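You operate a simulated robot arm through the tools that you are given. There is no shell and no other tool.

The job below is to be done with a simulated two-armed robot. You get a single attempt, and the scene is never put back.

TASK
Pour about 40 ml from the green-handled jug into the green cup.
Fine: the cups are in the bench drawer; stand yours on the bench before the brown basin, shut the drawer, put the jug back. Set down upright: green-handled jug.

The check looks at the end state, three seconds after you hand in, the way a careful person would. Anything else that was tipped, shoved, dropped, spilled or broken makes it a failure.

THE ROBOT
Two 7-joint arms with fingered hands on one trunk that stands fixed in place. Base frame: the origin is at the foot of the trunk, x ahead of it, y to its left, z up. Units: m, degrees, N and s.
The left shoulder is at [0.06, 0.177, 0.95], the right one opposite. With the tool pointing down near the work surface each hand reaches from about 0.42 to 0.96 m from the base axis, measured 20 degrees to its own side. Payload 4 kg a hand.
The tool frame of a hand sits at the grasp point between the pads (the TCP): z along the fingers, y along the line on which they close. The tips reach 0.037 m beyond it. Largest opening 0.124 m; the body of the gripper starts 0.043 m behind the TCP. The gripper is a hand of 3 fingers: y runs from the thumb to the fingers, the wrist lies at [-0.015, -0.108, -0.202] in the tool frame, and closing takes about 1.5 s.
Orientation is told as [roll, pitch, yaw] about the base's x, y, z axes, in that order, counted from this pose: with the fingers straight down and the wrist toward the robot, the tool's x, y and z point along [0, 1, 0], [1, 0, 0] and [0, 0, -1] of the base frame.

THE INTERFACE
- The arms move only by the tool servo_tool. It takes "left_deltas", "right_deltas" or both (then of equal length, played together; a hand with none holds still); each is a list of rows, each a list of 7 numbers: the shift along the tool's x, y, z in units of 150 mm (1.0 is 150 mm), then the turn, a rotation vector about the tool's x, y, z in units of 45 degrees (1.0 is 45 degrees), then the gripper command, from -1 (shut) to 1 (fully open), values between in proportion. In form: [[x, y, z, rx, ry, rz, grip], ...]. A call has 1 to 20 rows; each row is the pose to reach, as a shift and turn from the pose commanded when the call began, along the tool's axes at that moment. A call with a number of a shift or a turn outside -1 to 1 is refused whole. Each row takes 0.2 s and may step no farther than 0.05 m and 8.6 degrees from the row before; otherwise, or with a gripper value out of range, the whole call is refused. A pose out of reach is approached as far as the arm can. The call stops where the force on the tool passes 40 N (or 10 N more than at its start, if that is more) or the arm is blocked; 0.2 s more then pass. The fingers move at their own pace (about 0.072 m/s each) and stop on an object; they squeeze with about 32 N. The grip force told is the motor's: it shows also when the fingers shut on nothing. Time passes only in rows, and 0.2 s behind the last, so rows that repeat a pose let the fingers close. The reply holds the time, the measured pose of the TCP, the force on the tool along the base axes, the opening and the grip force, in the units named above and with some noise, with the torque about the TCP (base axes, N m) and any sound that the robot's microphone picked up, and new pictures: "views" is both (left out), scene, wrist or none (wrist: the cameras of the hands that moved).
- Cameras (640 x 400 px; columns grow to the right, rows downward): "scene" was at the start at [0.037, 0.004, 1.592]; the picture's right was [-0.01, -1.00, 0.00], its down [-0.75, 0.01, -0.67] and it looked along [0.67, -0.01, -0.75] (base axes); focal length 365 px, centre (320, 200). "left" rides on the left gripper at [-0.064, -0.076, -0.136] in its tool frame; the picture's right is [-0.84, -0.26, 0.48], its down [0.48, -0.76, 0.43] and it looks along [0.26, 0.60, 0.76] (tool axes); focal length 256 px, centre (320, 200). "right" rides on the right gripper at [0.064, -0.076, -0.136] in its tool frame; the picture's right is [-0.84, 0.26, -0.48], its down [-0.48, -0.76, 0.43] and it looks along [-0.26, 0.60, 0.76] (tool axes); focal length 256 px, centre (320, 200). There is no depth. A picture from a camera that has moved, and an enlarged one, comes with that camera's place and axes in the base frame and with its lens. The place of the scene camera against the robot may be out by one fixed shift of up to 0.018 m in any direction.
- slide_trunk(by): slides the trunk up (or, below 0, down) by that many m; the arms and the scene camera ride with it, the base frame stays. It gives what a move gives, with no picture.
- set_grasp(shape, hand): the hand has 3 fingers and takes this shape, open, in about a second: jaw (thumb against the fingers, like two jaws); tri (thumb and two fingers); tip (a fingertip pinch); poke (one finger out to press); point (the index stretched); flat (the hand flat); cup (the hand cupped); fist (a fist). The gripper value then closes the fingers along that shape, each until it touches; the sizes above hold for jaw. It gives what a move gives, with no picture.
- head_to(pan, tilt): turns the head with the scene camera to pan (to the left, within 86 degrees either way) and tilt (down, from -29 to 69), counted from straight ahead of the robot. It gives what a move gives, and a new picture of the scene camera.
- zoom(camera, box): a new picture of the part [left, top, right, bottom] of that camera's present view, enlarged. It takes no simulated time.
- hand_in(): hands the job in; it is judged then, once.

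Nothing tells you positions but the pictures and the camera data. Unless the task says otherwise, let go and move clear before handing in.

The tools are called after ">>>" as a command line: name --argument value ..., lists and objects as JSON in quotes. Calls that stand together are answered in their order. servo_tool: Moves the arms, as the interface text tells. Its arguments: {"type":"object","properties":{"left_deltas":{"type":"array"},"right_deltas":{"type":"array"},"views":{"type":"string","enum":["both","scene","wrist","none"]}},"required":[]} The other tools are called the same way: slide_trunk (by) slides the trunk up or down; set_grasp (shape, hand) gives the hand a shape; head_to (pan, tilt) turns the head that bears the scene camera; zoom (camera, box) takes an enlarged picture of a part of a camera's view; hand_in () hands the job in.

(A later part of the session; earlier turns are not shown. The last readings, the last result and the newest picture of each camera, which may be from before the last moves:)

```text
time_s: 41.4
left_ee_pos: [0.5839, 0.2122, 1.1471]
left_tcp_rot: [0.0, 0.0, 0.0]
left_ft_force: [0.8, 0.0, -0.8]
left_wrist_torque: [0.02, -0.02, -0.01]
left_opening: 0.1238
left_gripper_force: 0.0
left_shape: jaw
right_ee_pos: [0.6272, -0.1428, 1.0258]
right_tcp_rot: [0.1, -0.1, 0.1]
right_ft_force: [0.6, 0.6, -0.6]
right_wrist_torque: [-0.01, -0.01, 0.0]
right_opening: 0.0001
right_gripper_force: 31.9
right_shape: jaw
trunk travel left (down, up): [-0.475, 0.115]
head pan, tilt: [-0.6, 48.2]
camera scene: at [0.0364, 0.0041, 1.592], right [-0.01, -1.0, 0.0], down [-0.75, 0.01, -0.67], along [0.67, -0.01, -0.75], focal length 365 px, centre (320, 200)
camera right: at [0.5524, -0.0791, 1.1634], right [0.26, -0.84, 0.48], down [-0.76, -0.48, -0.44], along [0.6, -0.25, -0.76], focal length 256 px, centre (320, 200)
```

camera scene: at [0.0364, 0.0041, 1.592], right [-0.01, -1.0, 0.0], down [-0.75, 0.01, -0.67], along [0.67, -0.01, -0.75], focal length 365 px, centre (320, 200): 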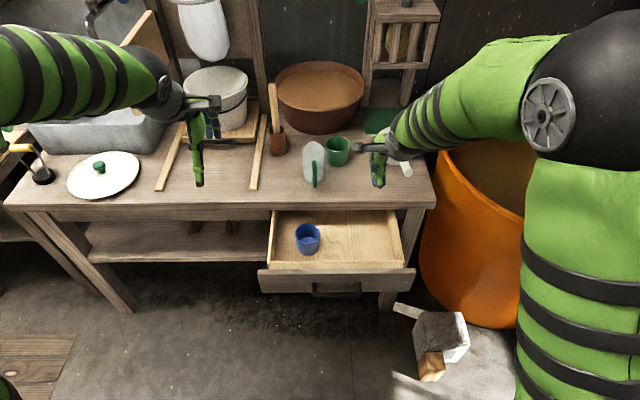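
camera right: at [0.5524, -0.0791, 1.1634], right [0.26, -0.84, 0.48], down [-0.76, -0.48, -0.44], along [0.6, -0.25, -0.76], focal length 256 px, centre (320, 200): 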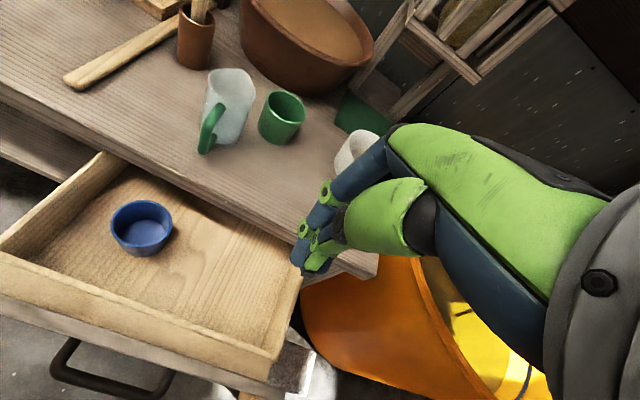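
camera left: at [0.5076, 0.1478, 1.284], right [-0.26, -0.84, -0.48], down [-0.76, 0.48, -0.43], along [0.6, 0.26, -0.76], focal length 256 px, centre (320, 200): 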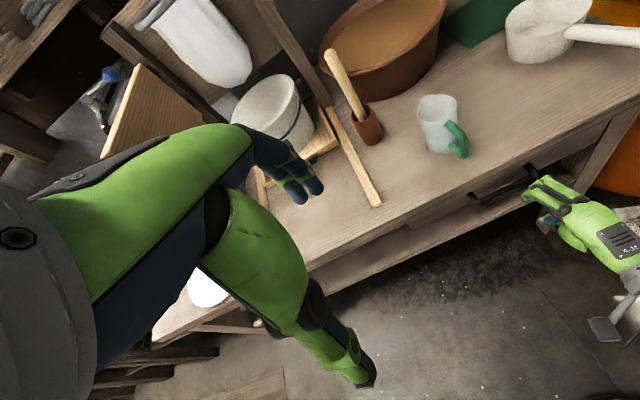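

The drawer is open ahead with only the blue cup inside. I'll measure where its front panel is now.

>>> zoom --camera "right" --box '[0, 230, 340, 400]'

>>> zoom --camera "scene" --box '[250, 200, 430, 310]'

```text
1.88 times, centred on (170, 315) of right
camera zoom: at [0.5524, -0.0791, 1.1634], right [0.26, -0.84, 0.48], down [-0.76, -0.48, -0.44], along [0.6, -0.25, -0.76], focal length 482 px, centre (602, -16)
```

zoom: 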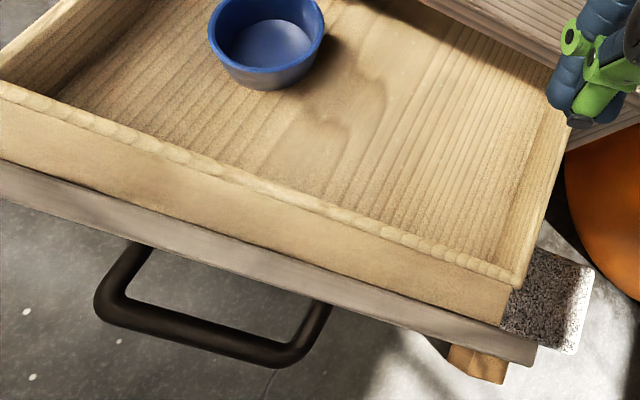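

```text
3.56 times, centred on (340, 255) of scene
camera zoom: at [0.0364, 0.0041, 1.592], right [-0.01, -1.0, 0.0], down [-0.75, 0.01, -0.67], along [0.67, -0.01, -0.75], focal length 1297 px, centre (249, 4)
```

zoom: 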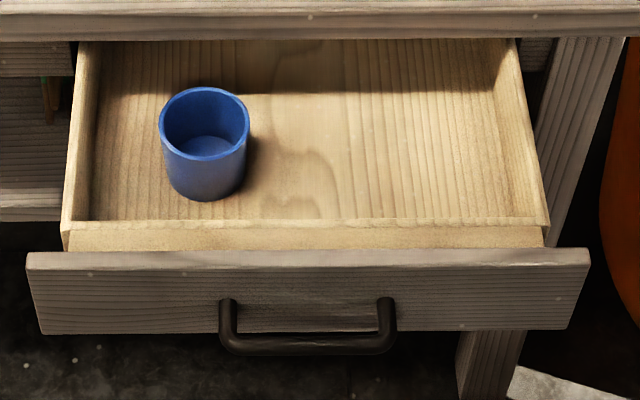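

The panel face is at x≈0.533 and the bar at x≈0.50. I'll bring the closed right hand to the robot side of the drawer, right of the bar, tilted 45°.

>>> servo_tool --right_deltas '[[-0.03, -0.167, 0, -0.167, 0, 0, -1], [-0.06, -0.333, 0, -0.333, 0, 0, -1], [-0.09, -0.5, 0, -0.5, 0, 0, -1], [-0.12, -0.667, 0, -0.667, 0, 0, -1], [-0.15, -0.833, 0, -0.833, 0, 0, -1], [-0.18, -1.0, 0, -1.0, 0, 0, -1]]' --views "none"

>>> slide_trunk --by -0.2

```text
time_s: 42.8
left_ee_pos: [0.584, 0.2128, 1.1473]
left_tcp_rot: [0.0, 0.0, 0.0]
left_ft_force: [0.5, 0.6, 0.1]
left_wrist_torque: [-0.01, 0.01, 0.02]
left_opening: 0.1239
left_gripper_force: 0.0
left_shape: jaw
right_ee_pos: [0.5649, -0.1423, 1.0247]
right_tcp_rot: [0.0, -45.2, 0.0]
right_ft_force: [0.4, 0.8, -0.1]
right_wrist_torque: [-0.03, -0.02, -0.01]
right_opening: 0.0
right_gripper_force: 31.9
right_shape: jaw
right hand out of reach, approached as far as the arm can: row 4, 5, 6
trunk travel left (down, up): [-0.475, 0.115]
head pan, tilt: [-0.6, 48.2]
```

```text
time_s: 45.0
left_ee_pos: [0.5842, 0.2126, 0.9481]
left_tcp_rot: [-0.1, 0.1, 0.0]
left_ft_force: [-0.4, 0.6, 0.1]
left_wrist_torque: [0.03, 0.01, 0.02]
left_opening: 0.1238
left_gripper_force: 0.1
left_shape: jaw
right_ee_pos: [0.5646, -0.1422, 0.8244]
right_tcp_rot: [0.1, -45.2, 0.2]
right_ft_force: [0.3, 0.4, -0.4]
right_wrist_torque: [-0.03, 0.0, 0.03]
right_opening: 0.0001
right_gripper_force: 31.7
right_shape: jaw
trunk travel left (down, up): [-0.275, 0.315]
head pan, tilt: [-0.6, 48.2]
```

The hand can't come close enough on the right side. It has more room further left, so I'll swing it across at this height to push left of the bar instead.

>>> servo_tool --right_deltas '[[0.25, -0.05, -0.05, 0.05, 0, 0, -1], [0.5, -0.12, -0.12, 0.12, 0, 0, -1], [0.75, -0.25, -0.25, 0.2, 0, 0, -1], [1.0, -0.4, -0.402, 0.29, 0, 0, -1]]' --views "none"

>>> servo_tool --right_deltas '[[0.2, 0, 0, 0, 0, 0, -1], [0.4, 0, 0, 0, 0, 0, -1]]'

```text
time_s: 46.0
left_ee_pos: [0.5843, 0.2117, 0.9475]
left_tcp_rot: [0.0, 0.0, 0.0]
left_ft_force: [0.3, -0.2, -0.3]
left_wrist_torque: [0.04, 0.0, -0.03]
left_opening: 0.1236
left_gripper_force: 0.0
left_shape: jaw
right_ee_pos: [0.479, 0.0081, 0.8234]
right_tcp_rot: [0.0, -32.0, 0.1]
right_ft_force: [-0.5, -0.4, 0.2]
right_wrist_torque: [0.03, 0.0, -0.01]
right_opening: 0.0
right_gripper_force: 32.4
right_shape: jaw
trunk travel left (down, up): [-0.275, 0.315]
head pan, tilt: [-0.6, 48.2]
```

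```text
time_s: 46.6
left_ee_pos: [0.585, 0.2113, 0.9469]
left_tcp_rot: [0.1, 0.1, 0.0]
left_ft_force: [-0.6, -0.3, 0.6]
left_wrist_torque: [0.03, 0.0, -0.01]
left_opening: 0.1238
left_gripper_force: 0.1
left_shape: jaw
right_ee_pos: [0.4774, 0.0692, 0.8243]
right_tcp_rot: [0.1, -32.1, 0.1]
right_ft_force: [-0.4, 0.7, -0.3]
right_wrist_torque: [-0.02, 0.0, 0.01]
right_opening: 0.0001
right_gripper_force: 32.2
right_shape: jaw
trunk travel left (down, up): [-0.275, 0.315]
head pan, tilt: [-0.6, 48.2]
camera scene: at [0.0369, 0.0043, 1.392], right [-0.01, -1.0, 0.0], down [-0.75, 0.01, -0.67], along [0.67, -0.01, -0.75], focal length 365 px, centre (320, 200)
camera right: at [0.3415, 0.1324, 0.9008], right [-0.04, -0.84, 0.54], down [-0.41, -0.48, -0.77], along [0.91, -0.25, -0.33], focal length 256 px, centre (320, 200)
```

scene: 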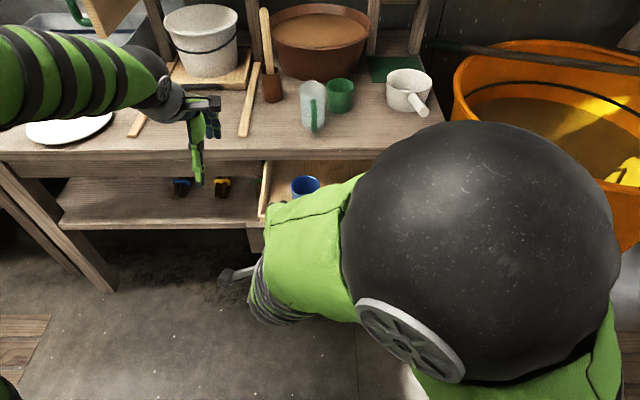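
right: 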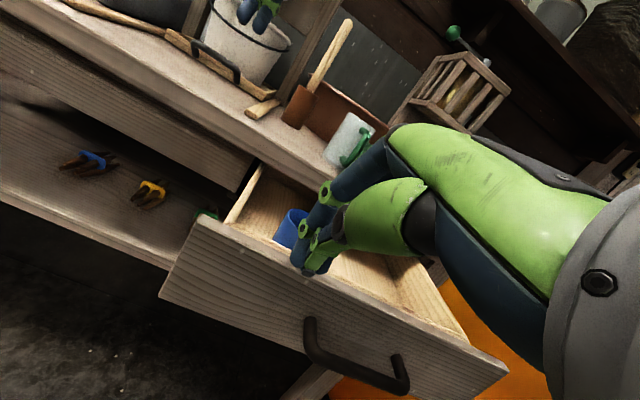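

The hand is in front of the panel and left of the bar. I'll lower it to mid-panel height.

>>> servo_tool --right_deltas '[[0, -0.106, 0.17, 0, 0, 0, -1], [0, -0.212, 0.339, 0, 0, 0, -1], [0, -0.318, 0.509, 0, 0, 0, -1], [0, -0.424, 0.678, 0, 0, 0, -1]]' --views "wrist"

```text
time_s: 47.6
left_ee_pos: [0.5844, 0.2112, 0.9472]
left_tcp_rot: [0.0, 0.0, 0.0]
left_ft_force: [-0.2, -0.1, -0.5]
left_wrist_torque: [-0.02, -0.01, -0.01]
left_opening: 0.1237
left_gripper_force: 0.0
left_shape: jaw
right_ee_pos: [0.4786, 0.0678, 0.7037]
right_tcp_rot: [0.1, -32.0, 0.1]
right_ft_force: [0.9, 0.3, 1.0]
right_wrist_torque: [-0.01, 0.02, -0.01]
right_opening: 0.0
right_gripper_force: 32.0
right_shape: jaw
trunk travel left (down, up): [-0.275, 0.315]
head pan, tilt: [-0.6, 48.2]
camera right: at [0.342, 0.1309, 0.7806], right [-0.04, -0.84, 0.54], down [-0.41, -0.48, -0.77], along [0.91, -0.25, -0.33], focal length 256 px, centre (320, 200)
```

right: 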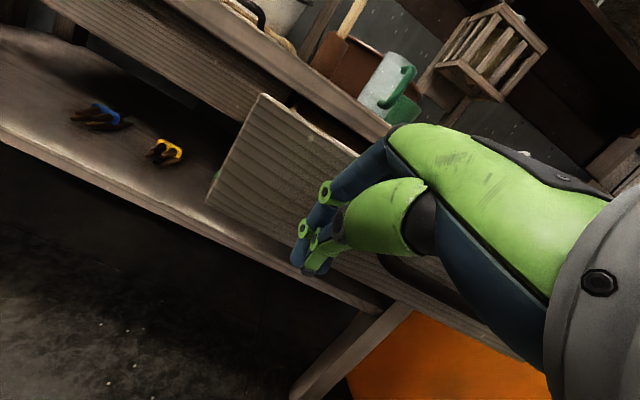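

The fist is in front of the panel at z≈0.70. I'll push the drawer in steadily, tilting forward a little as it goes.

>>> servo_tool --right_deltas '[[0, 0.113, 0.071, -0.03, 0, 0, -1], [0, 0.226, 0.141, -0.06, 0, 0, -1], [0, 0.339, 0.212, -0.1, 0, 0, -1], [0, 0.452, 0.283, -0.14, 0, 0, -1], [0, 0.565, 0.353, -0.19, 0, 0, -1], [0, 0.678, 0.424, -0.24, 0, 0, -1], [0, 0.791, 0.495, -0.29, 0, 0, -1]]'

```text
time_s: 49.2
left_ee_pos: [0.5848, 0.2118, 0.9459]
left_tcp_rot: [0.0, 0.0, 0.0]
left_ft_force: [0.9, -0.2, -0.2]
left_wrist_torque: [0.02, -0.02, 0.0]
left_opening: 0.1237
left_gripper_force: 0.0
left_shape: jaw
right_ee_pos: [0.62, 0.0678, 0.7078]
right_tcp_rot: [0.0, -45.2, 0.1]
right_ft_force: [-0.3, 0.3, 0.1]
right_wrist_torque: [0.02, 0.0, 0.0]
right_opening: 0.0003
right_gripper_force: 32.0
right_shape: jaw
trunk travel left (down, up): [-0.275, 0.315]
head pan, tilt: [-0.6, 48.2]
camera scene: at [0.0371, 0.0041, 1.392], right [-0.01, -1.0, 0.0], down [-0.75, 0.01, -0.67], along [0.67, -0.01, -0.75], focal length 365 px, centre (320, 200)
camera right: at [0.4699, 0.1307, 0.7502], right [-0.16, -0.84, 0.52], down [-0.23, -0.48, -0.85], along [0.96, -0.25, -0.11], focal length 256 px, centre (320, 200)
```

scene: 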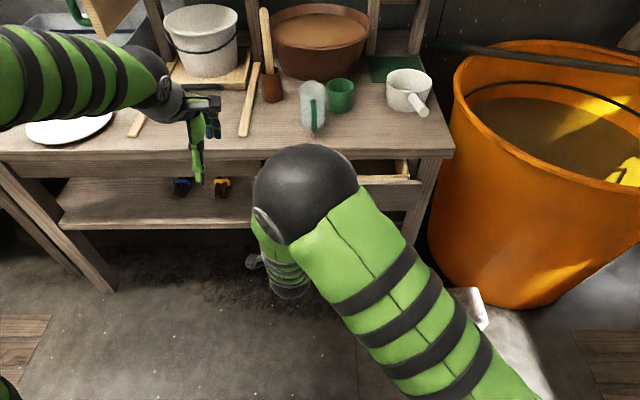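
right: 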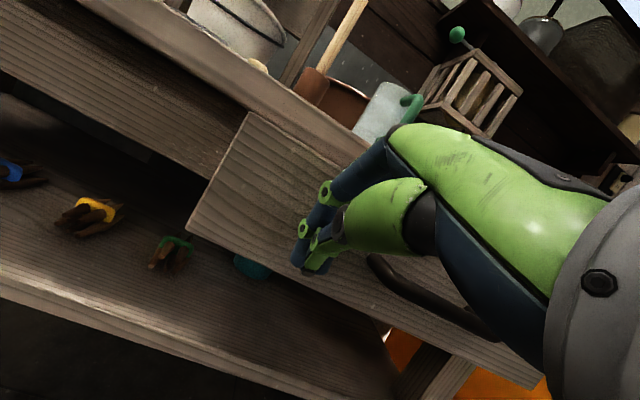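

The drawer is more than half shut. I'll keep pushing and flatten the hand so that it passes under the bench slab.

>>> servo_tool --right_deltas '[[0, 0.06, 0.11, -0.08, 0, 0, -1], [0, 0.14, 0.222, -0.16, 0, 0, -1], [0, 0.222, 0.334, -0.24, 0, 0, -1], [0, 0.303, 0.446, -0.3, 0, 0, -1], [0, 0.385, 0.558, -0.34, 0, 0, -1]]'

```text
time_s: 50.4
left_ee_pos: [0.5845, 0.2125, 0.9473]
left_tcp_rot: [0.0, 0.0, 0.0]
left_ft_force: [0.6, -0.4, -0.3]
left_wrist_torque: [-0.01, 0.01, 0.01]
left_opening: 0.1237
left_gripper_force: 0.1
left_shape: jaw
right_ee_pos: [0.7199, 0.0681, 0.6888]
right_tcp_rot: [0.2, -60.4, 0.0]
right_ft_force: [0.6, -0.7, -1.3]
right_wrist_torque: [-0.02, -0.01, 0.0]
right_opening: 0.0
right_gripper_force: 32.2
right_shape: jaw
trunk travel left (down, up): [-0.275, 0.315]
head pan, tilt: [-0.6, 48.2]
camera scene: at [0.0371, 0.0041, 1.392], right [-0.01, -1.0, 0.0], down [-0.75, 0.01, -0.67], along [0.67, -0.01, -0.75], focal length 365 px, centre (320, 200)
camera right: at [0.5627, 0.1312, 0.6906], right [-0.29, -0.84, 0.46], down [0.0, -0.48, -0.88], along [0.96, -0.25, 0.14], focal length 256 px, centre (320, 200)
```

scene: 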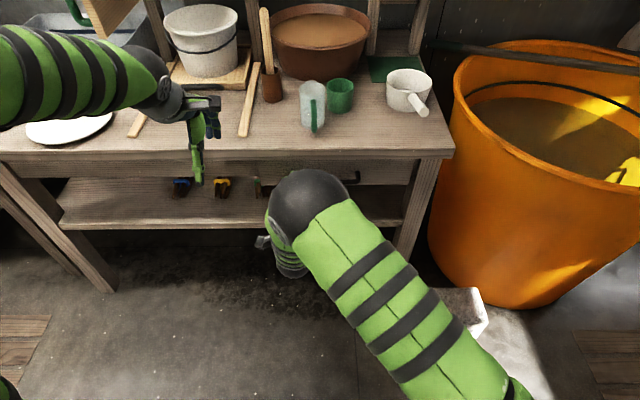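
right: 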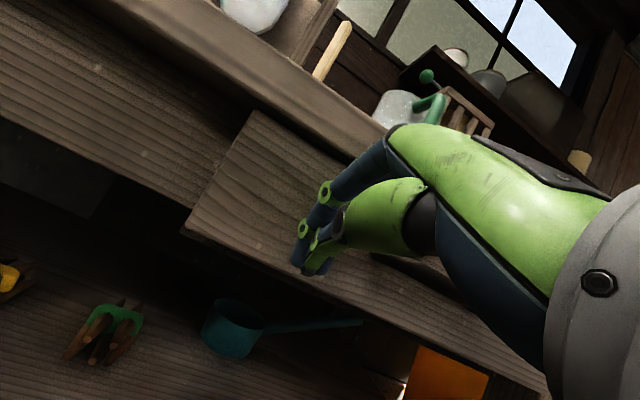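

It's nearly shut. I'll push the last centimetres slowly until it seats.

>>> servo_tool --right_deltas '[[0, 0.026, 0.046, 0, 0, 0, -1], [0, 0.053, 0.093, 0, 0, 0, -1], [0, 0.079, 0.139, 0, 0, 0, -1], [0, 0.099, 0.174, 0, 0, 0, -1], [0, 0.115, 0.203, 0, 0, 0, -1]]'

```text
time_s: 51.3
left_ee_pos: [0.5826, 0.2107, 0.949]
left_tcp_rot: [0.0, 0.0, 0.0]
left_ft_force: [0.7, -0.5, 0.1]
left_wrist_torque: [0.03, 0.01, 0.01]
left_opening: 0.1238
left_gripper_force: 0.0
left_shape: jaw
right_ee_pos: [0.7405, 0.0712, 0.6883]
right_tcp_rot: [0.3, -60.5, 0.0]
right_ft_force: [-33.8, -6.4, 9.2]
right_wrist_torque: [-0.11, -0.39, -0.49]
right_opening: 0.0001
right_gripper_force: 32.3
right_shape: jaw
trunk travel left (down, up): [-0.275, 0.315]
head pan, tilt: [-0.6, 48.2]
stopped in row 4 (right hand): the force on the tool passed its limit at 48 N (the readings are from after the stop); the commanded pose is now the measured one
camera scene: at [0.0334, 0.0036, 1.3923], right [-0.01, -1.0, 0.0], down [-0.74, 0.01, -0.67], along [0.67, -0.01, -0.74], focal length 365 px, centre (320, 200)
camera right: at [0.5833, 0.1334, 0.6904], right [-0.29, -0.84, 0.46], down [0.01, -0.48, -0.88], along [0.96, -0.25, 0.14], focal length 256 px, centre (320, 200)
```

scene: 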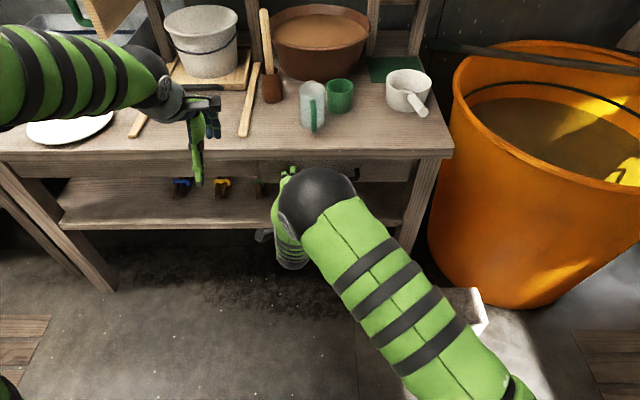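
right: 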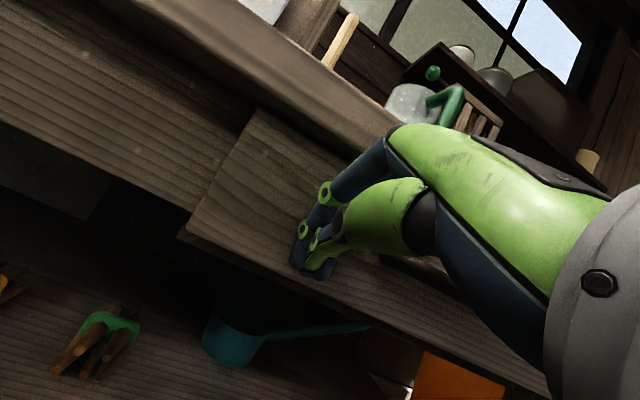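

The drawer has seated, with a firm stop and the panel at about x=0.775. I'll back the hand off and then raise the trunk.

>>> servo_tool --right_deltas '[[0, -0.1, -0.174, 0, 0, 0, -1], [0, -0.198, -0.348, 0.05, 0, 0, -1], [-0.1, -0.25, -0.5, 0.2, 0, 0, -1], [-0.2, -0.2, -0.65, 0.35, 0, 0, -1], [-0.3, -0.15, -0.8, 0.5, 0, 0, -1]]' --views "none"

>>> slide_trunk --by 0.2

>>> head_to --pan -0.6 --tilt 48.2

>>> zoom --camera "scene" --box '[240, 110, 440, 240]'

```text
time_s: 52.5
left_ee_pos: [0.5853, 0.212, 0.9472]
left_tcp_rot: [-0.1, 0.0, -0.1]
left_ft_force: [0.6, 0.5, -0.3]
left_wrist_torque: [-0.02, 0.04, -0.02]
left_opening: 0.1236
left_gripper_force: 0.0
left_shape: jaw
right_ee_pos: [0.6273, 0.0257, 0.7261]
right_tcp_rot: [0.0, -37.8, 0.1]
right_ft_force: [-0.2, 0.0, -0.6]
right_wrist_torque: [-0.01, 0.04, 0.02]
right_opening: 0.0
right_gripper_force: 32.5
right_shape: jaw
trunk travel left (down, up): [-0.275, 0.315]
head pan, tilt: [-0.6, 48.2]
```

```text
time_s: 54.7
left_ee_pos: [0.5841, 0.2122, 1.1471]
left_tcp_rot: [0.0, -0.1, 0.0]
left_ft_force: [-0.6, -0.7, 0.2]
left_wrist_torque: [-0.02, 0.0, 0.0]
left_opening: 0.1238
left_gripper_force: 0.0
left_shape: jaw
right_ee_pos: [0.6273, 0.026, 0.9258]
right_tcp_rot: [0.1, -37.9, 0.1]
right_ft_force: [1.0, -0.7, 0.3]
right_wrist_torque: [0.02, -0.02, 0.01]
right_opening: 0.0
right_gripper_force: 31.6
right_shape: jaw
trunk travel left (down, up): [-0.475, 0.115]
head pan, tilt: [-0.6, 48.2]
```

```text
time_s: 55.3
left_ee_pos: [0.5847, 0.2121, 1.1473]
left_tcp_rot: [-0.1, 0.1, -0.1]
left_ft_force: [-0.6, 0.7, 0.3]
left_wrist_torque: [0.02, -0.01, -0.01]
left_opening: 0.1236
left_gripper_force: 0.0
left_shape: jaw
right_ee_pos: [0.6261, 0.0245, 0.9257]
right_tcp_rot: [0.1, -37.8, 0.2]
right_ft_force: [-0.1, -0.6, -1.4]
right_wrist_torque: [0.01, -0.02, -0.05]
right_opening: 0.0
right_gripper_force: 31.9
right_shape: jaw
trunk travel left (down, up): [-0.475, 0.115]
head pan, tilt: [-0.6, 48.2]
camera scene: at [0.037, 0.0041, 1.592], right [-0.01, -1.0, 0.0], down [-0.75, 0.01, -0.67], along [0.67, -0.01, -0.75], focal length 365 px, centre (320, 200)
```

scene: 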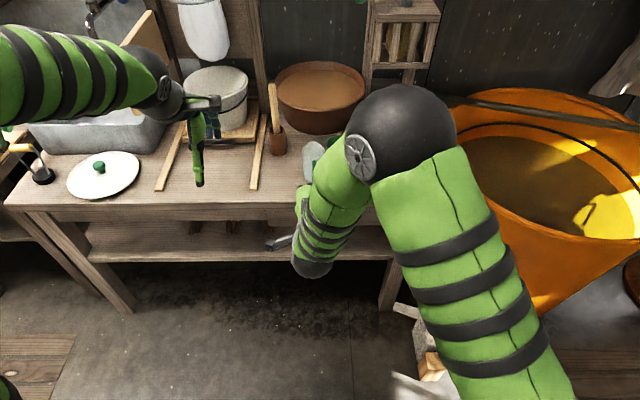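

```text
3.08 times, centred on (340, 175) of scene
camera zoom: at [0.037, 0.0041, 1.592], right [-0.01, -1.0, 0.0], down [-0.75, 0.01, -0.67], along [0.67, -0.01, -0.75], focal length 1122 px, centre (258, 277)
```

zoom: 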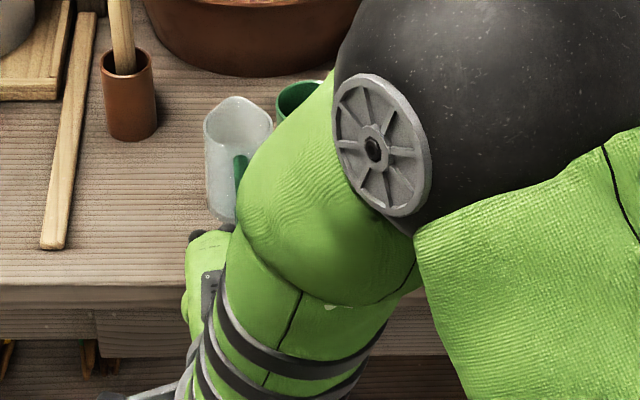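

The drawer is shut and the trunk is back at its normal height. For the jug I want a horizontal hand with the fingers closing left-to-right on the vertical handle bar at about (0.79, 0.005, 0.855). I'll first turn the right hand to that orientation in free space.

>>> servo_tool --right_deltas '[[-0.187, 0.044, -0.1, 0.168, 0, 0, -0.8], [-0.373, 0.089, -0.2, 0.337, 0, 0, -0.5], [-0.56, 0.133, -0.3, 0.505, 0, 0, -0.2], [-0.747, 0.178, -0.4, 0.674, 0, 0, -0.1], [-0.933, 0.222, -0.503, 0.842, 0, 0, -0.1]]' --views "none"

>>> servo_tool --right_deltas '[[0, 0, 0, 0, 0, -0.19, -0.1], [0, 0, 0, 0, 0, -0.38, -0.1], [0, 0, 0, 0, 0, -0.57, -0.1], [0, 0, 0, 0, 0, -0.76, -0.1], [0, 0, 0, 0, 0, -0.95, -0.1], [0, 0, 0, 0, 0, -1.0, -0.1]]' --views "none"

>>> servo_tool --right_deltas '[[0, 0, 0, 0, 0, -0.19, -0.1], [0, 0, 0, 0, 0, -0.38, -0.1], [0, 0, 0, 0, 0, -0.57, -0.1], [0, 0, 0, 0, 0, -0.76, -0.1], [0, 0, 0, 0, 0, -0.95, -0.1], [0, 0, 0, 0, 0, -1.0, -0.1]]'

```text
time_s: 56.5
left_ee_pos: [0.5848, 0.2146, 1.1466]
left_tcp_rot: [-0.1, 0.1, 0.1]
left_ft_force: [0.5, -0.5, -0.7]
left_wrist_torque: [-0.02, 0.0, 0.0]
left_opening: 0.1236
left_gripper_force: 0.1
left_shape: jaw
right_ee_pos: [0.6041, -0.1097, 1.0061]
right_tcp_rot: [0.1, 0.0, 0.5]
right_ft_force: [0.0, 1.9, 0.2]
right_wrist_torque: [-0.06, -0.02, -0.01]
right_opening: 0.0555
right_gripper_force: 0.1
right_shape: jaw
trunk travel left (down, up): [-0.475, 0.115]
head pan, tilt: [-0.6, 48.2]
```

```text
time_s: 57.9
left_ee_pos: [0.5844, 0.212, 1.1467]
left_tcp_rot: [0.0, 0.0, 0.0]
left_ft_force: [0.4, -0.2, -0.4]
left_wrist_torque: [-0.01, 0.0, 0.01]
left_opening: 0.1239
left_gripper_force: 0.1
left_shape: jaw
right_ee_pos: [0.6061, -0.1131, 1.007]
right_tcp_rot: [0.2, -0.1, 45.4]
right_ft_force: [-0.4, -0.2, 0.0]
right_wrist_torque: [0.03, -0.04, -0.01]
right_opening: 0.0557
right_gripper_force: 0.0
right_shape: jaw
trunk travel left (down, up): [-0.475, 0.115]
head pan, tilt: [-0.6, 48.2]
```

```text
time_s: 59.3
left_ee_pos: [0.5845, 0.2114, 1.1465]
left_tcp_rot: [0.0, -0.1, -0.1]
left_ft_force: [1.2, -0.1, -0.4]
left_wrist_torque: [0.0, -0.02, -0.02]
left_opening: 0.1236
left_gripper_force: 0.0
left_shape: jaw
right_ee_pos: [0.6074, -0.1144, 1.0069]
right_tcp_rot: [0.0, 0.0, 90.3]
right_ft_force: [0.4, 0.3, -0.6]
right_wrist_torque: [0.03, -0.01, -0.01]
right_opening: 0.056
right_gripper_force: 0.1
right_shape: jaw
trunk travel left (down, up): [-0.475, 0.115]
head pan, tilt: [-0.6, 48.2]
camera scene: at [0.037, 0.0041, 1.592], right [-0.01, -1.0, 0.0], down [-0.75, 0.01, -0.67], along [0.67, -0.01, -0.75], focal length 365 px, centre (320, 200)
camera right: at [0.544, -0.1914, 1.1431], right [0.84, 0.26, 0.48], down [0.49, -0.76, -0.44], along [0.25, 0.6, -0.76], focal length 256 px, centre (320, 200)
```

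scene: 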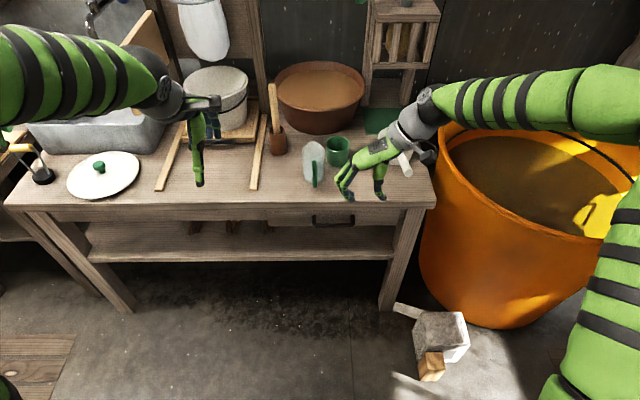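
right: 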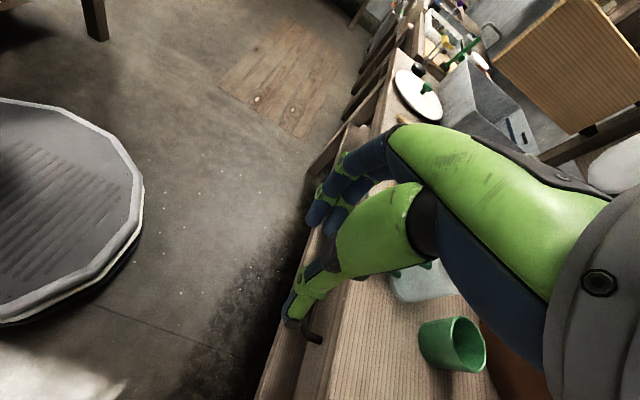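

The drawer looks shut in the scene view, just as at the start. I'll now tilt the hand forward about its closing axis.

>>> servo_tool --right_deltas '[[0, 0.05, 0, 0, -0.167, 0, -0.1], [0, 0.1, 0, 0, -0.333, 0, -0.1], [0, 0.15, 0, 0, -0.5, 0, -0.1], [0, 0.2, 0, 0, -0.667, 0, -0.1], [0, 0.25, 0, 0, -0.833, 0, -0.1], [0, 0.3, 0, 0, -1.0, 0, -0.1]]' --views "none"

>>> servo_tool --right_deltas '[[0, 0, 0, 0, -0.167, 0, -0.1], [0, 0, 0, 0, -0.333, 0, -0.1], [0, 0, 0, 0, -0.5, 0, -0.1], [0, 0, 0, 0, -0.667, 0, -0.1]]'

```text
time_s: 60.7
left_ee_pos: [0.5846, 0.2115, 1.1465]
left_tcp_rot: [0.1, 0.0, -0.1]
left_ft_force: [0.1, 0.0, 0.2]
left_wrist_torque: [-0.04, 0.02, -0.01]
left_opening: 0.1237
left_gripper_force: 0.1
left_shape: jaw
right_ee_pos: [0.6068, -0.0697, 1.006]
right_tcp_rot: [-45.1, -0.1, 90.4]
right_ft_force: [-0.9, 0.6, 0.1]
right_wrist_torque: [0.01, -0.03, -0.05]
right_opening: 0.0557
right_gripper_force: 0.0
right_shape: jaw
trunk travel left (down, up): [-0.475, 0.115]
head pan, tilt: [-0.6, 48.2]
```

```text
time_s: 61.7
left_ee_pos: [0.5847, 0.212, 1.1469]
left_tcp_rot: [0.1, -0.1, 0.0]
left_ft_force: [-0.9, -0.2, 0.1]
left_wrist_torque: [-0.01, 0.02, -0.01]
left_opening: 0.1237
left_gripper_force: 0.0
left_shape: jaw
right_ee_pos: [0.6062, -0.0697, 1.0064]
right_tcp_rot: [-75.1, -0.1, 90.2]
right_ft_force: [-0.2, 0.9, 1.0]
right_wrist_torque: [0.0, -0.01, 0.01]
right_opening: 0.0559
right_gripper_force: 0.1
right_shape: jaw
trunk travel left (down, up): [-0.475, 0.115]
head pan, tilt: [-0.6, 48.2]
camera scene: at [0.0374, 0.0041, 1.592], right [-0.01, -1.0, 0.0], down [-0.75, 0.01, -0.67], along [0.67, -0.01, -0.75], focal length 365 px, centre (320, 200)
camera right: at [0.459, -0.1467, 0.9806], right [-0.25, 0.25, 0.93], down [0.55, -0.76, 0.35], along [0.8, 0.6, 0.05], focal length 256 px, centre (320, 200)
```

scene: 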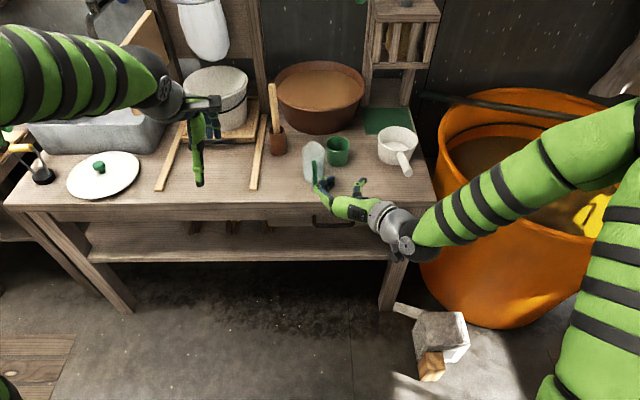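
right: 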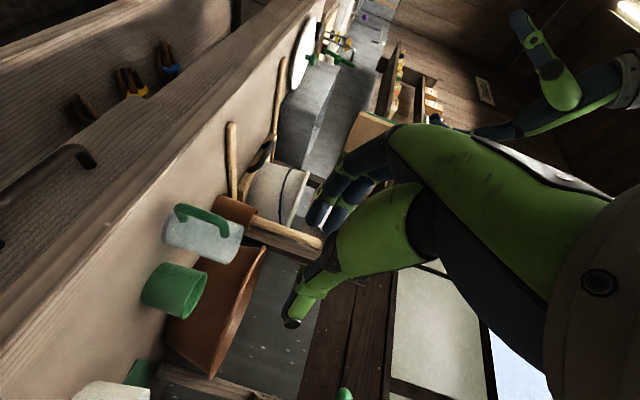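

This orientation is comfortably reachable, and the scene camera still sees the jug and the cup. I'll move the right hand to just in front of the jug handle.

>>> servo_tool --right_deltas '[[0.162, 0.1, 0.1, 0, -0.044, 0, -0.1], [0.324, 0.2, 0.25, 0, -0.089, 0, -0.1], [0.486, 0.3, 0.45, 0, -0.133, 0, -0.1], [0.648, 0.4, 0.65, 0, -0.178, 0, -0.1], [0.81, 0.5, 0.84, 0, -0.222, 0, -0.1]]'

>>> zoom --camera "scene" --box '[270, 110, 400, 220]'

>>> zoom --camera "right" --box '[150, 120, 400, 340]'

```text
time_s: 62.9
left_ee_pos: [0.5848, 0.2121, 1.146]
left_tcp_rot: [0.0, 0.0, 0.0]
left_ft_force: [0.4, -0.4, -0.2]
left_wrist_torque: [0.0, 0.02, 0.03]
left_opening: 0.1237
left_gripper_force: 0.1
left_shape: jaw
right_ee_pos: [0.6959, 0.0094, 0.8569]
right_tcp_rot: [-84.9, -0.2, 90.2]
right_ft_force: [0.6, 0.7, -0.8]
right_wrist_torque: [0.03, 0.0, -0.02]
right_opening: 0.0556
right_gripper_force: 0.2
right_shape: jaw
trunk travel left (down, up): [-0.475, 0.115]
head pan, tilt: [-0.6, 48.2]
camera scene: at [0.0375, 0.0044, 1.592], right [-0.01, -1.0, 0.0], down [-0.75, 0.01, -0.67], along [0.67, -0.01, -0.75], focal length 365 px, centre (320, 200)
camera right: at [0.5549, -0.0683, 0.8057], right [-0.41, 0.25, 0.88], down [0.48, -0.76, 0.44], along [0.78, 0.6, 0.19], focal length 256 px, centre (320, 200)
```

scene: 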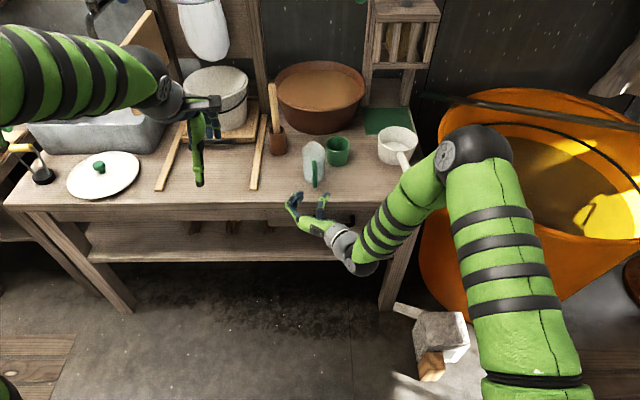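
right: 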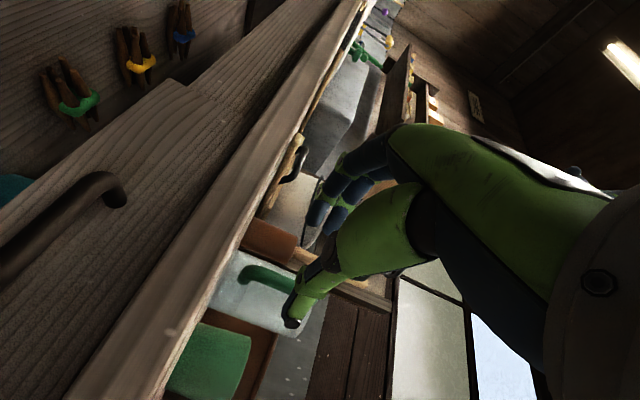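

```text
3.64 times, centred on (335, 165) of scene
camera zoom: at [0.0375, 0.0044, 1.592], right [-0.01, -1.0, 0.0], down [-0.75, 0.01, -0.67], along [0.67, -0.01, -0.75], focal length 1326 px, centre (266, 327)
```

zoom: 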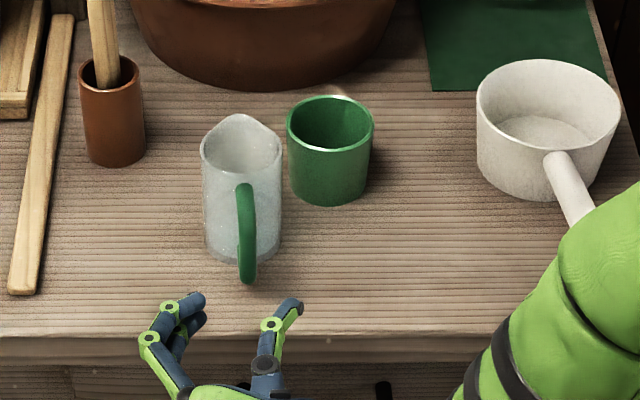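

```text
1.82 times, centred on (275, 230) of right
camera zoom: at [0.5549, -0.0683, 0.8057], right [-0.41, 0.25, 0.88], down [0.48, -0.76, 0.44], along [0.78, 0.6, 0.19], focal length 465 px, centre (402, 146)
```

zoom: 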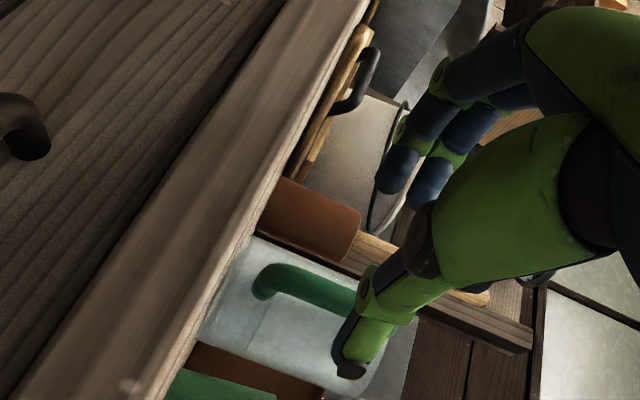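

The handle lies midway between the fingers and thumb. I'll advance straight forward so they straddle it.

>>> servo_tool --right_deltas '[[-0.008, 0, 0.13, 0, 0, 0, -0.1], [-0.016, 0, 0.26, 0, 0, 0, -0.1], [-0.024, 0, 0.39, 0, 0, 0, -0.1], [-0.031, 0, 0.5, 0, 0, 0, -0.1]]'

>>> zoom --camera "scene" --box '[270, 110, 400, 220]'

>>> zoom --camera "right" --box '[150, 120, 400, 340]'

```text
time_s: 63.9
left_ee_pos: [0.5848, 0.2121, 1.147]
left_tcp_rot: [-0.1, 0.0, 0.1]
left_ft_force: [-0.1, 0.1, -0.1]
left_wrist_torque: [-0.01, -0.03, 0.0]
left_opening: 0.1237
left_gripper_force: 0.0
left_shape: jaw
right_ee_pos: [0.7733, 0.0061, 0.8545]
right_tcp_rot: [-85.0, -0.1, 90.3]
right_ft_force: [-0.8, 0.4, -0.7]
right_wrist_torque: [-0.01, -0.01, -0.04]
right_opening: 0.0556
right_gripper_force: 0.1
right_shape: jaw
trunk travel left (down, up): [-0.475, 0.115]
head pan, tilt: [-0.6, 48.2]
camera scene: at [0.0372, 0.0042, 1.592], right [-0.01, -1.0, 0.0], down [-0.75, 0.01, -0.67], along [0.67, -0.01, -0.75], focal length 365 px, centre (320, 200)
camera right: at [0.6307, -0.0702, 0.8043], right [-0.41, 0.25, 0.88], down [0.48, -0.76, 0.44], along [0.78, 0.6, 0.19], focal length 256 px, centre (320, 200)
```

scene: 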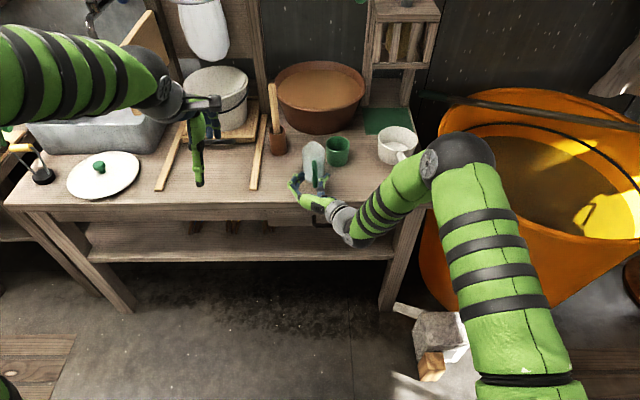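
right: 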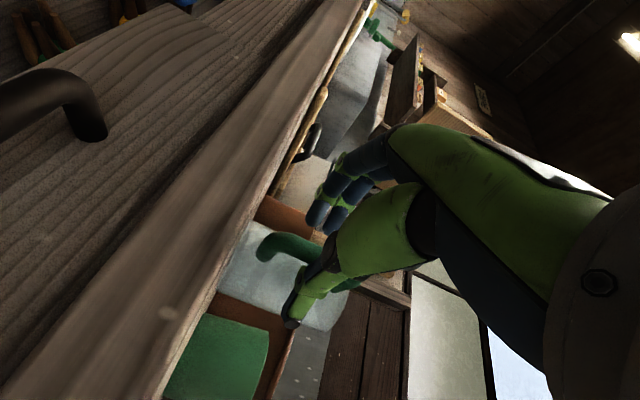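

```text
3.64 times, centred on (335, 165) of scene
camera zoom: at [0.0372, 0.0042, 1.592], right [-0.01, -1.0, 0.0], down [-0.75, 0.01, -0.67], along [0.67, -0.01, -0.75], focal length 1326 px, centre (266, 327)
```

zoom: 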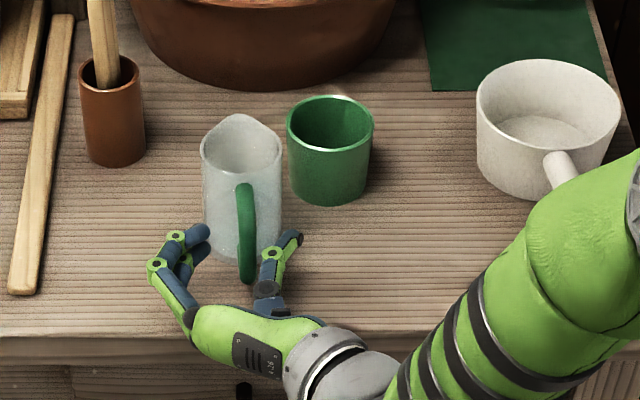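

```text
1.82 times, centred on (275, 230) of right
camera zoom: at [0.6307, -0.0702, 0.8043], right [-0.41, 0.25, 0.88], down [0.48, -0.76, 0.44], along [0.78, 0.6, 0.19], focal length 465 px, centre (402, 146)
```

zoom: 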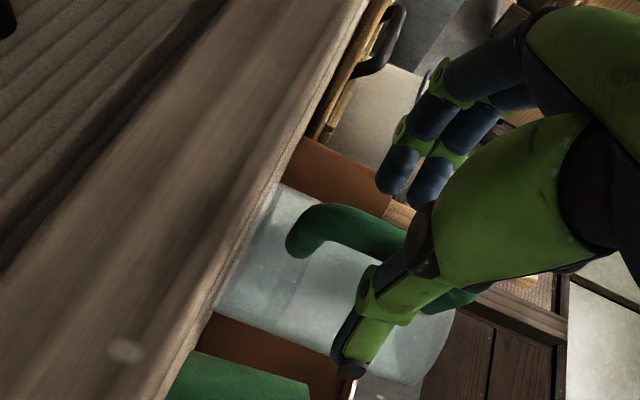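

The handle bar sits between the two fingers and the thumb with clearance on both sides. I'll close on it.

>>> servo_tool --right_deltas '[[0, 0.02, 0, 0, 0, 0, -0.4], [0, 0.02, 0, 0, 0, 0, -0.6], [0, 0.02, 0, 0, 0, 0, -0.8], [0, 0.02, 0, 0, 0, 0, -1], [0, 0.02, 0, 0, 0, 0, -1], [0, 0.02, 0, 0, 0, 0, -1], [0, 0.02, 0, 0, 0, 0, -1]]'

>>> zoom --camera "scene" --box '[270, 110, 400, 220]'

>>> zoom --camera "right" --box '[150, 120, 400, 340]'

```text
time_s: 65.5
left_ee_pos: [0.5847, 0.2117, 1.1456]
left_tcp_rot: [0.1, 0.0, 0.0]
left_ft_force: [0.4, -0.4, 0.5]
left_wrist_torque: [-0.04, 0.0, -0.01]
left_opening: 0.1237
left_gripper_force: 0.0
left_shape: jaw
right_ee_pos: [0.7709, 0.01, 0.8561]
right_tcp_rot: [-85.0, -0.1, 90.2]
right_ft_force: [0.5, 1.1, 2.5]
right_wrist_torque: [0.11, -0.06, 0.09]
right_opening: 0.0
right_gripper_force: 32.3
right_shape: jaw
trunk travel left (down, up): [-0.475, 0.115]
head pan, tilt: [-0.6, 48.2]
camera scene: at [0.0369, 0.0042, 1.592], right [-0.01, -1.0, 0.0], down [-0.75, 0.01, -0.67], along [0.67, -0.01, -0.75], focal length 365 px, centre (320, 200)
camera right: at [0.6306, -0.0673, 0.8044], right [-0.41, 0.25, 0.88], down [0.48, -0.76, 0.44], along [0.78, 0.6, 0.19], focal length 256 px, centre (320, 200)
```

scene: 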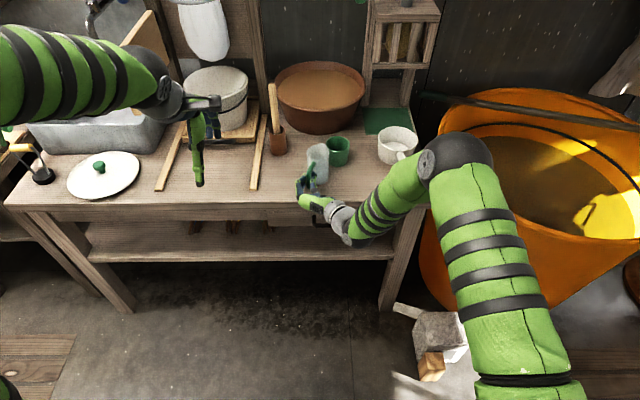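
right: 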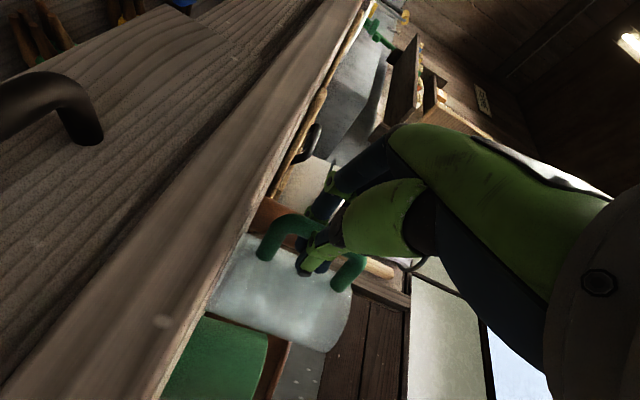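

```text
3.64 times, centred on (335, 165) of scene
camera zoom: at [0.0369, 0.0042, 1.592], right [-0.01, -1.0, 0.0], down [-0.75, 0.01, -0.67], along [0.67, -0.01, -0.75], focal length 1326 px, centre (266, 327)
```

zoom: 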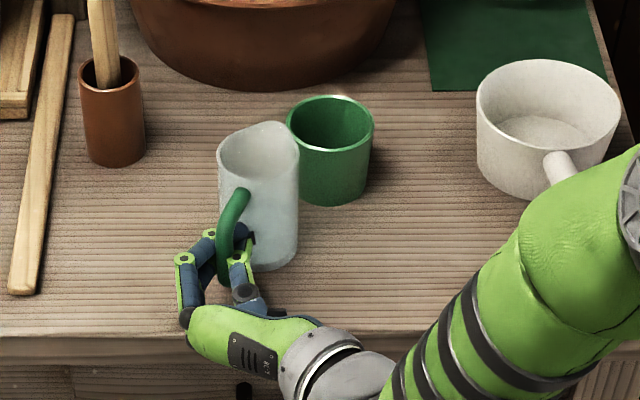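

```text
1.82 times, centred on (275, 230) of right
camera zoom: at [0.6306, -0.0673, 0.8044], right [-0.41, 0.25, 0.88], down [0.48, -0.76, 0.44], along [0.78, 0.6, 0.19], focal length 465 px, centre (402, 146)
```

zoom: 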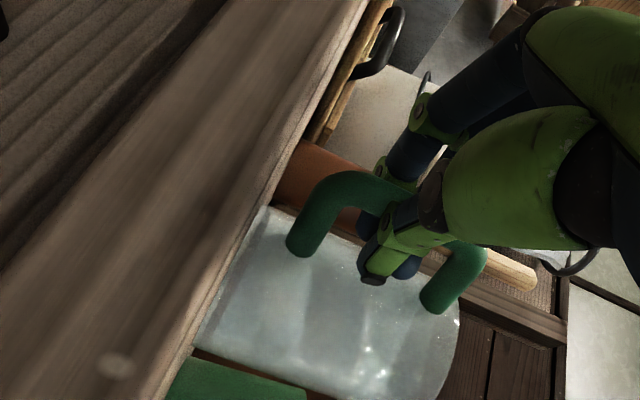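

Closing turned the jug on the spot, so its handle now points back-left, and the fingers met behind the bar without clamping it. I'll open again gently and re-measure before regrasping.

>>> servo_tool --right_deltas '[[0, 0, 0, 0, 0, 0, -0.8], [0, 0, 0, 0, 0, 0, -0.6], [0, 0, 0, 0, 0, 0, -0.4], [0, 0, 0, 0, 0, 0, -0.2], [0, 0, 0, 0, 0, 0, 0], [0, 0, 0, 0, 0, 0, 0]]'

>>> zoom --camera "scene" --box '[280, 130, 370, 220]'

>>> zoom --camera "left" --box '[380, 60, 560, 200]'

>>> zoom --camera "right" --box '[180, 140, 420, 320]'

```text
time_s: 66.9
left_ee_pos: [0.5841, 0.212, 1.1473]
left_tcp_rot: [0.0, 0.0, 0.0]
left_ft_force: [0.1, -0.3, -0.8]
left_wrist_torque: [-0.01, 0.0, -0.03]
left_opening: 0.1237
left_gripper_force: 0.2
left_shape: jaw
right_ee_pos: [0.7733, 0.0097, 0.8547]
right_tcp_rot: [-85.1, 0.0, 90.2]
right_ft_force: [0.4, -0.2, -0.8]
right_wrist_torque: [0.01, -0.01, -0.01]
right_opening: 0.0616
right_gripper_force: 0.2
right_shape: jaw
trunk travel left (down, up): [-0.475, 0.115]
head pan, tilt: [-0.6, 48.2]
camera scene: at [0.0371, 0.0041, 1.592], right [-0.01, -1.0, 0.0], down [-0.75, 0.01, -0.67], along [0.67, -0.01, -0.75], focal length 365 px, centre (320, 200)
camera right: at [0.6306, -0.0675, 0.8042], right [-0.41, 0.25, 0.88], down [0.48, -0.76, 0.44], along [0.78, 0.6, 0.19], focal length 256 px, centre (320, 200)
```

scene: 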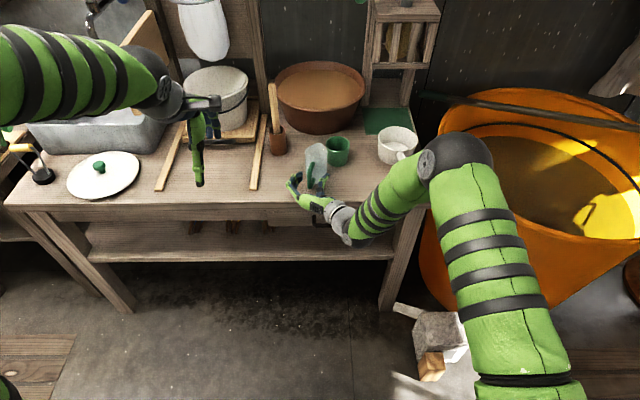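
right: 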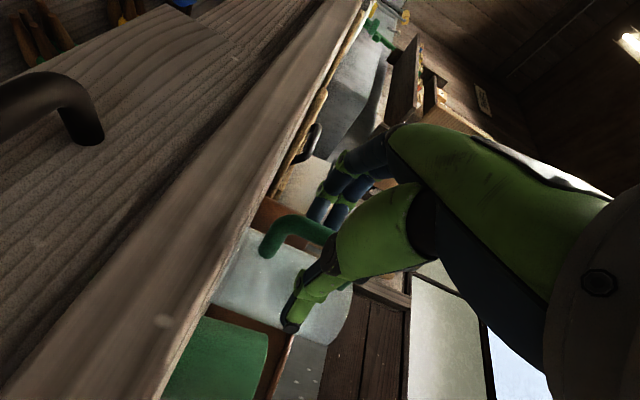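

```text
4.44 times, centred on (325, 175) of scene
camera zoom: at [0.0371, 0.0041, 1.592], right [-0.01, -1.0, 0.0], down [-0.75, 0.01, -0.67], along [0.67, -0.01, -0.75], focal length 1621 px, centre (298, 311)
```

zoom: 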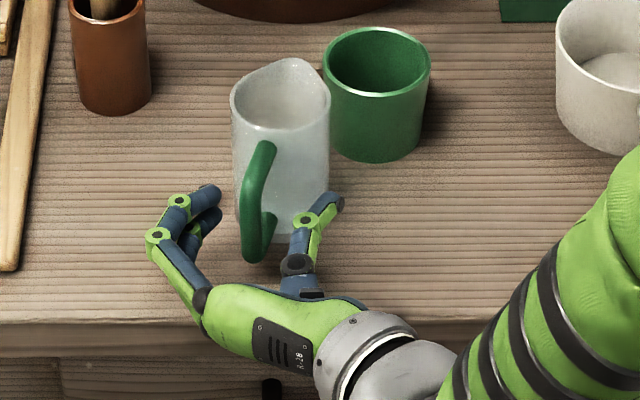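

```text
2.86 times, centred on (470, 130) of left
camera zoom: at [0.5086, 0.1474, 1.2836], right [-0.26, -0.84, -0.48], down [-0.76, 0.48, -0.43], along [0.6, 0.26, -0.76], focal length 731 px, centre (-109, 400)
```

zoom: 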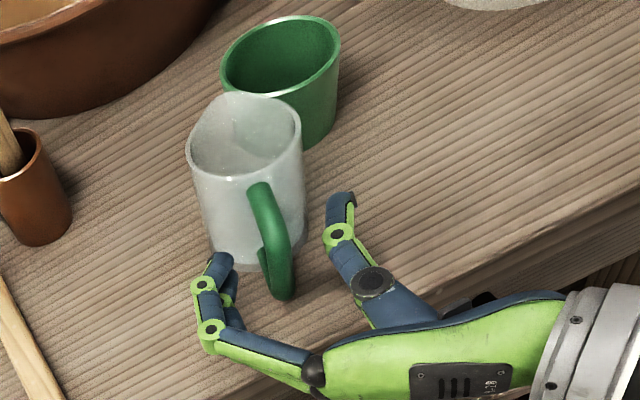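

```text
2.22 times, centred on (300, 230) of right
camera zoom: at [0.6306, -0.0675, 0.8042], right [-0.41, 0.25, 0.88], down [0.48, -0.76, 0.44], along [0.78, 0.6, 0.19], focal length 569 px, centre (364, 133)
```

zoom: 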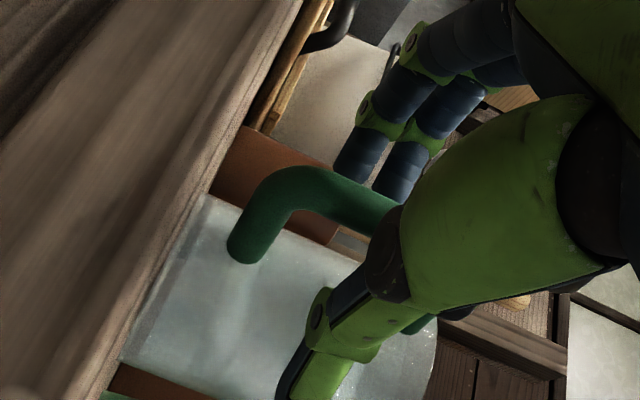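

The jug is still upright but turned about 17°, and its centre is near (0.852, 0.004). This bar is too thin for a firm clamp. I'll instead grip the jug's body from above, as I did the cup, and pour sideways toward the cup. First I'll back the hand straight out.

>>> servo_tool --right_deltas '[[0.013, 0, -0.15, 0, 0, 0, 0], [0.026, 0, -0.3, 0, 0, 0, 0], [0.039, 0, -0.45, 0, 0, 0, 0], [0.052, 0, -0.6, 0, 0, 0, 0], [0.03, 0, -0.75, 0, 0, 0, 0]]' --views "scene"

```text
time_s: 68.1
left_ee_pos: [0.5842, 0.2124, 1.1472]
left_tcp_rot: [0.0, 0.1, 0.0]
left_ft_force: [-0.4, 0.5, -0.2]
left_wrist_torque: [0.02, -0.01, -0.02]
left_opening: 0.1237
left_gripper_force: 0.0
left_shape: jaw
right_ee_pos: [0.6606, 0.0088, 0.8596]
right_tcp_rot: [-85.0, -0.1, 90.1]
right_ft_force: [0.9, -0.9, -0.1]
right_wrist_torque: [-0.01, 0.0, -0.03]
right_opening: 0.0618
right_gripper_force: 0.0
right_shape: jaw
trunk travel left (down, up): [-0.475, 0.115]
head pan, tilt: [-0.6, 48.2]
camera scene: at [0.0368, 0.0041, 1.592], right [-0.01, -1.0, 0.0], down [-0.75, 0.01, -0.67], along [0.67, -0.01, -0.75], focal length 365 px, centre (320, 200)
```

scene: 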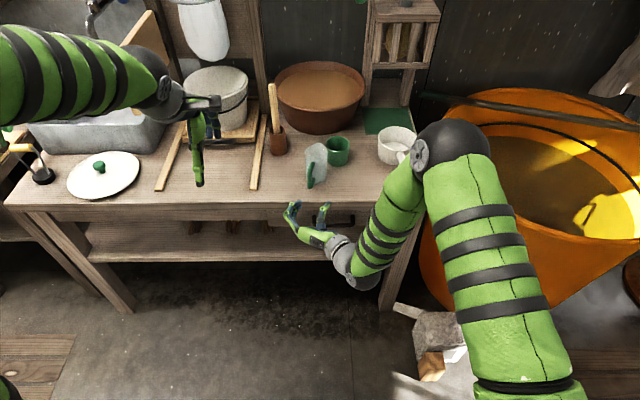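

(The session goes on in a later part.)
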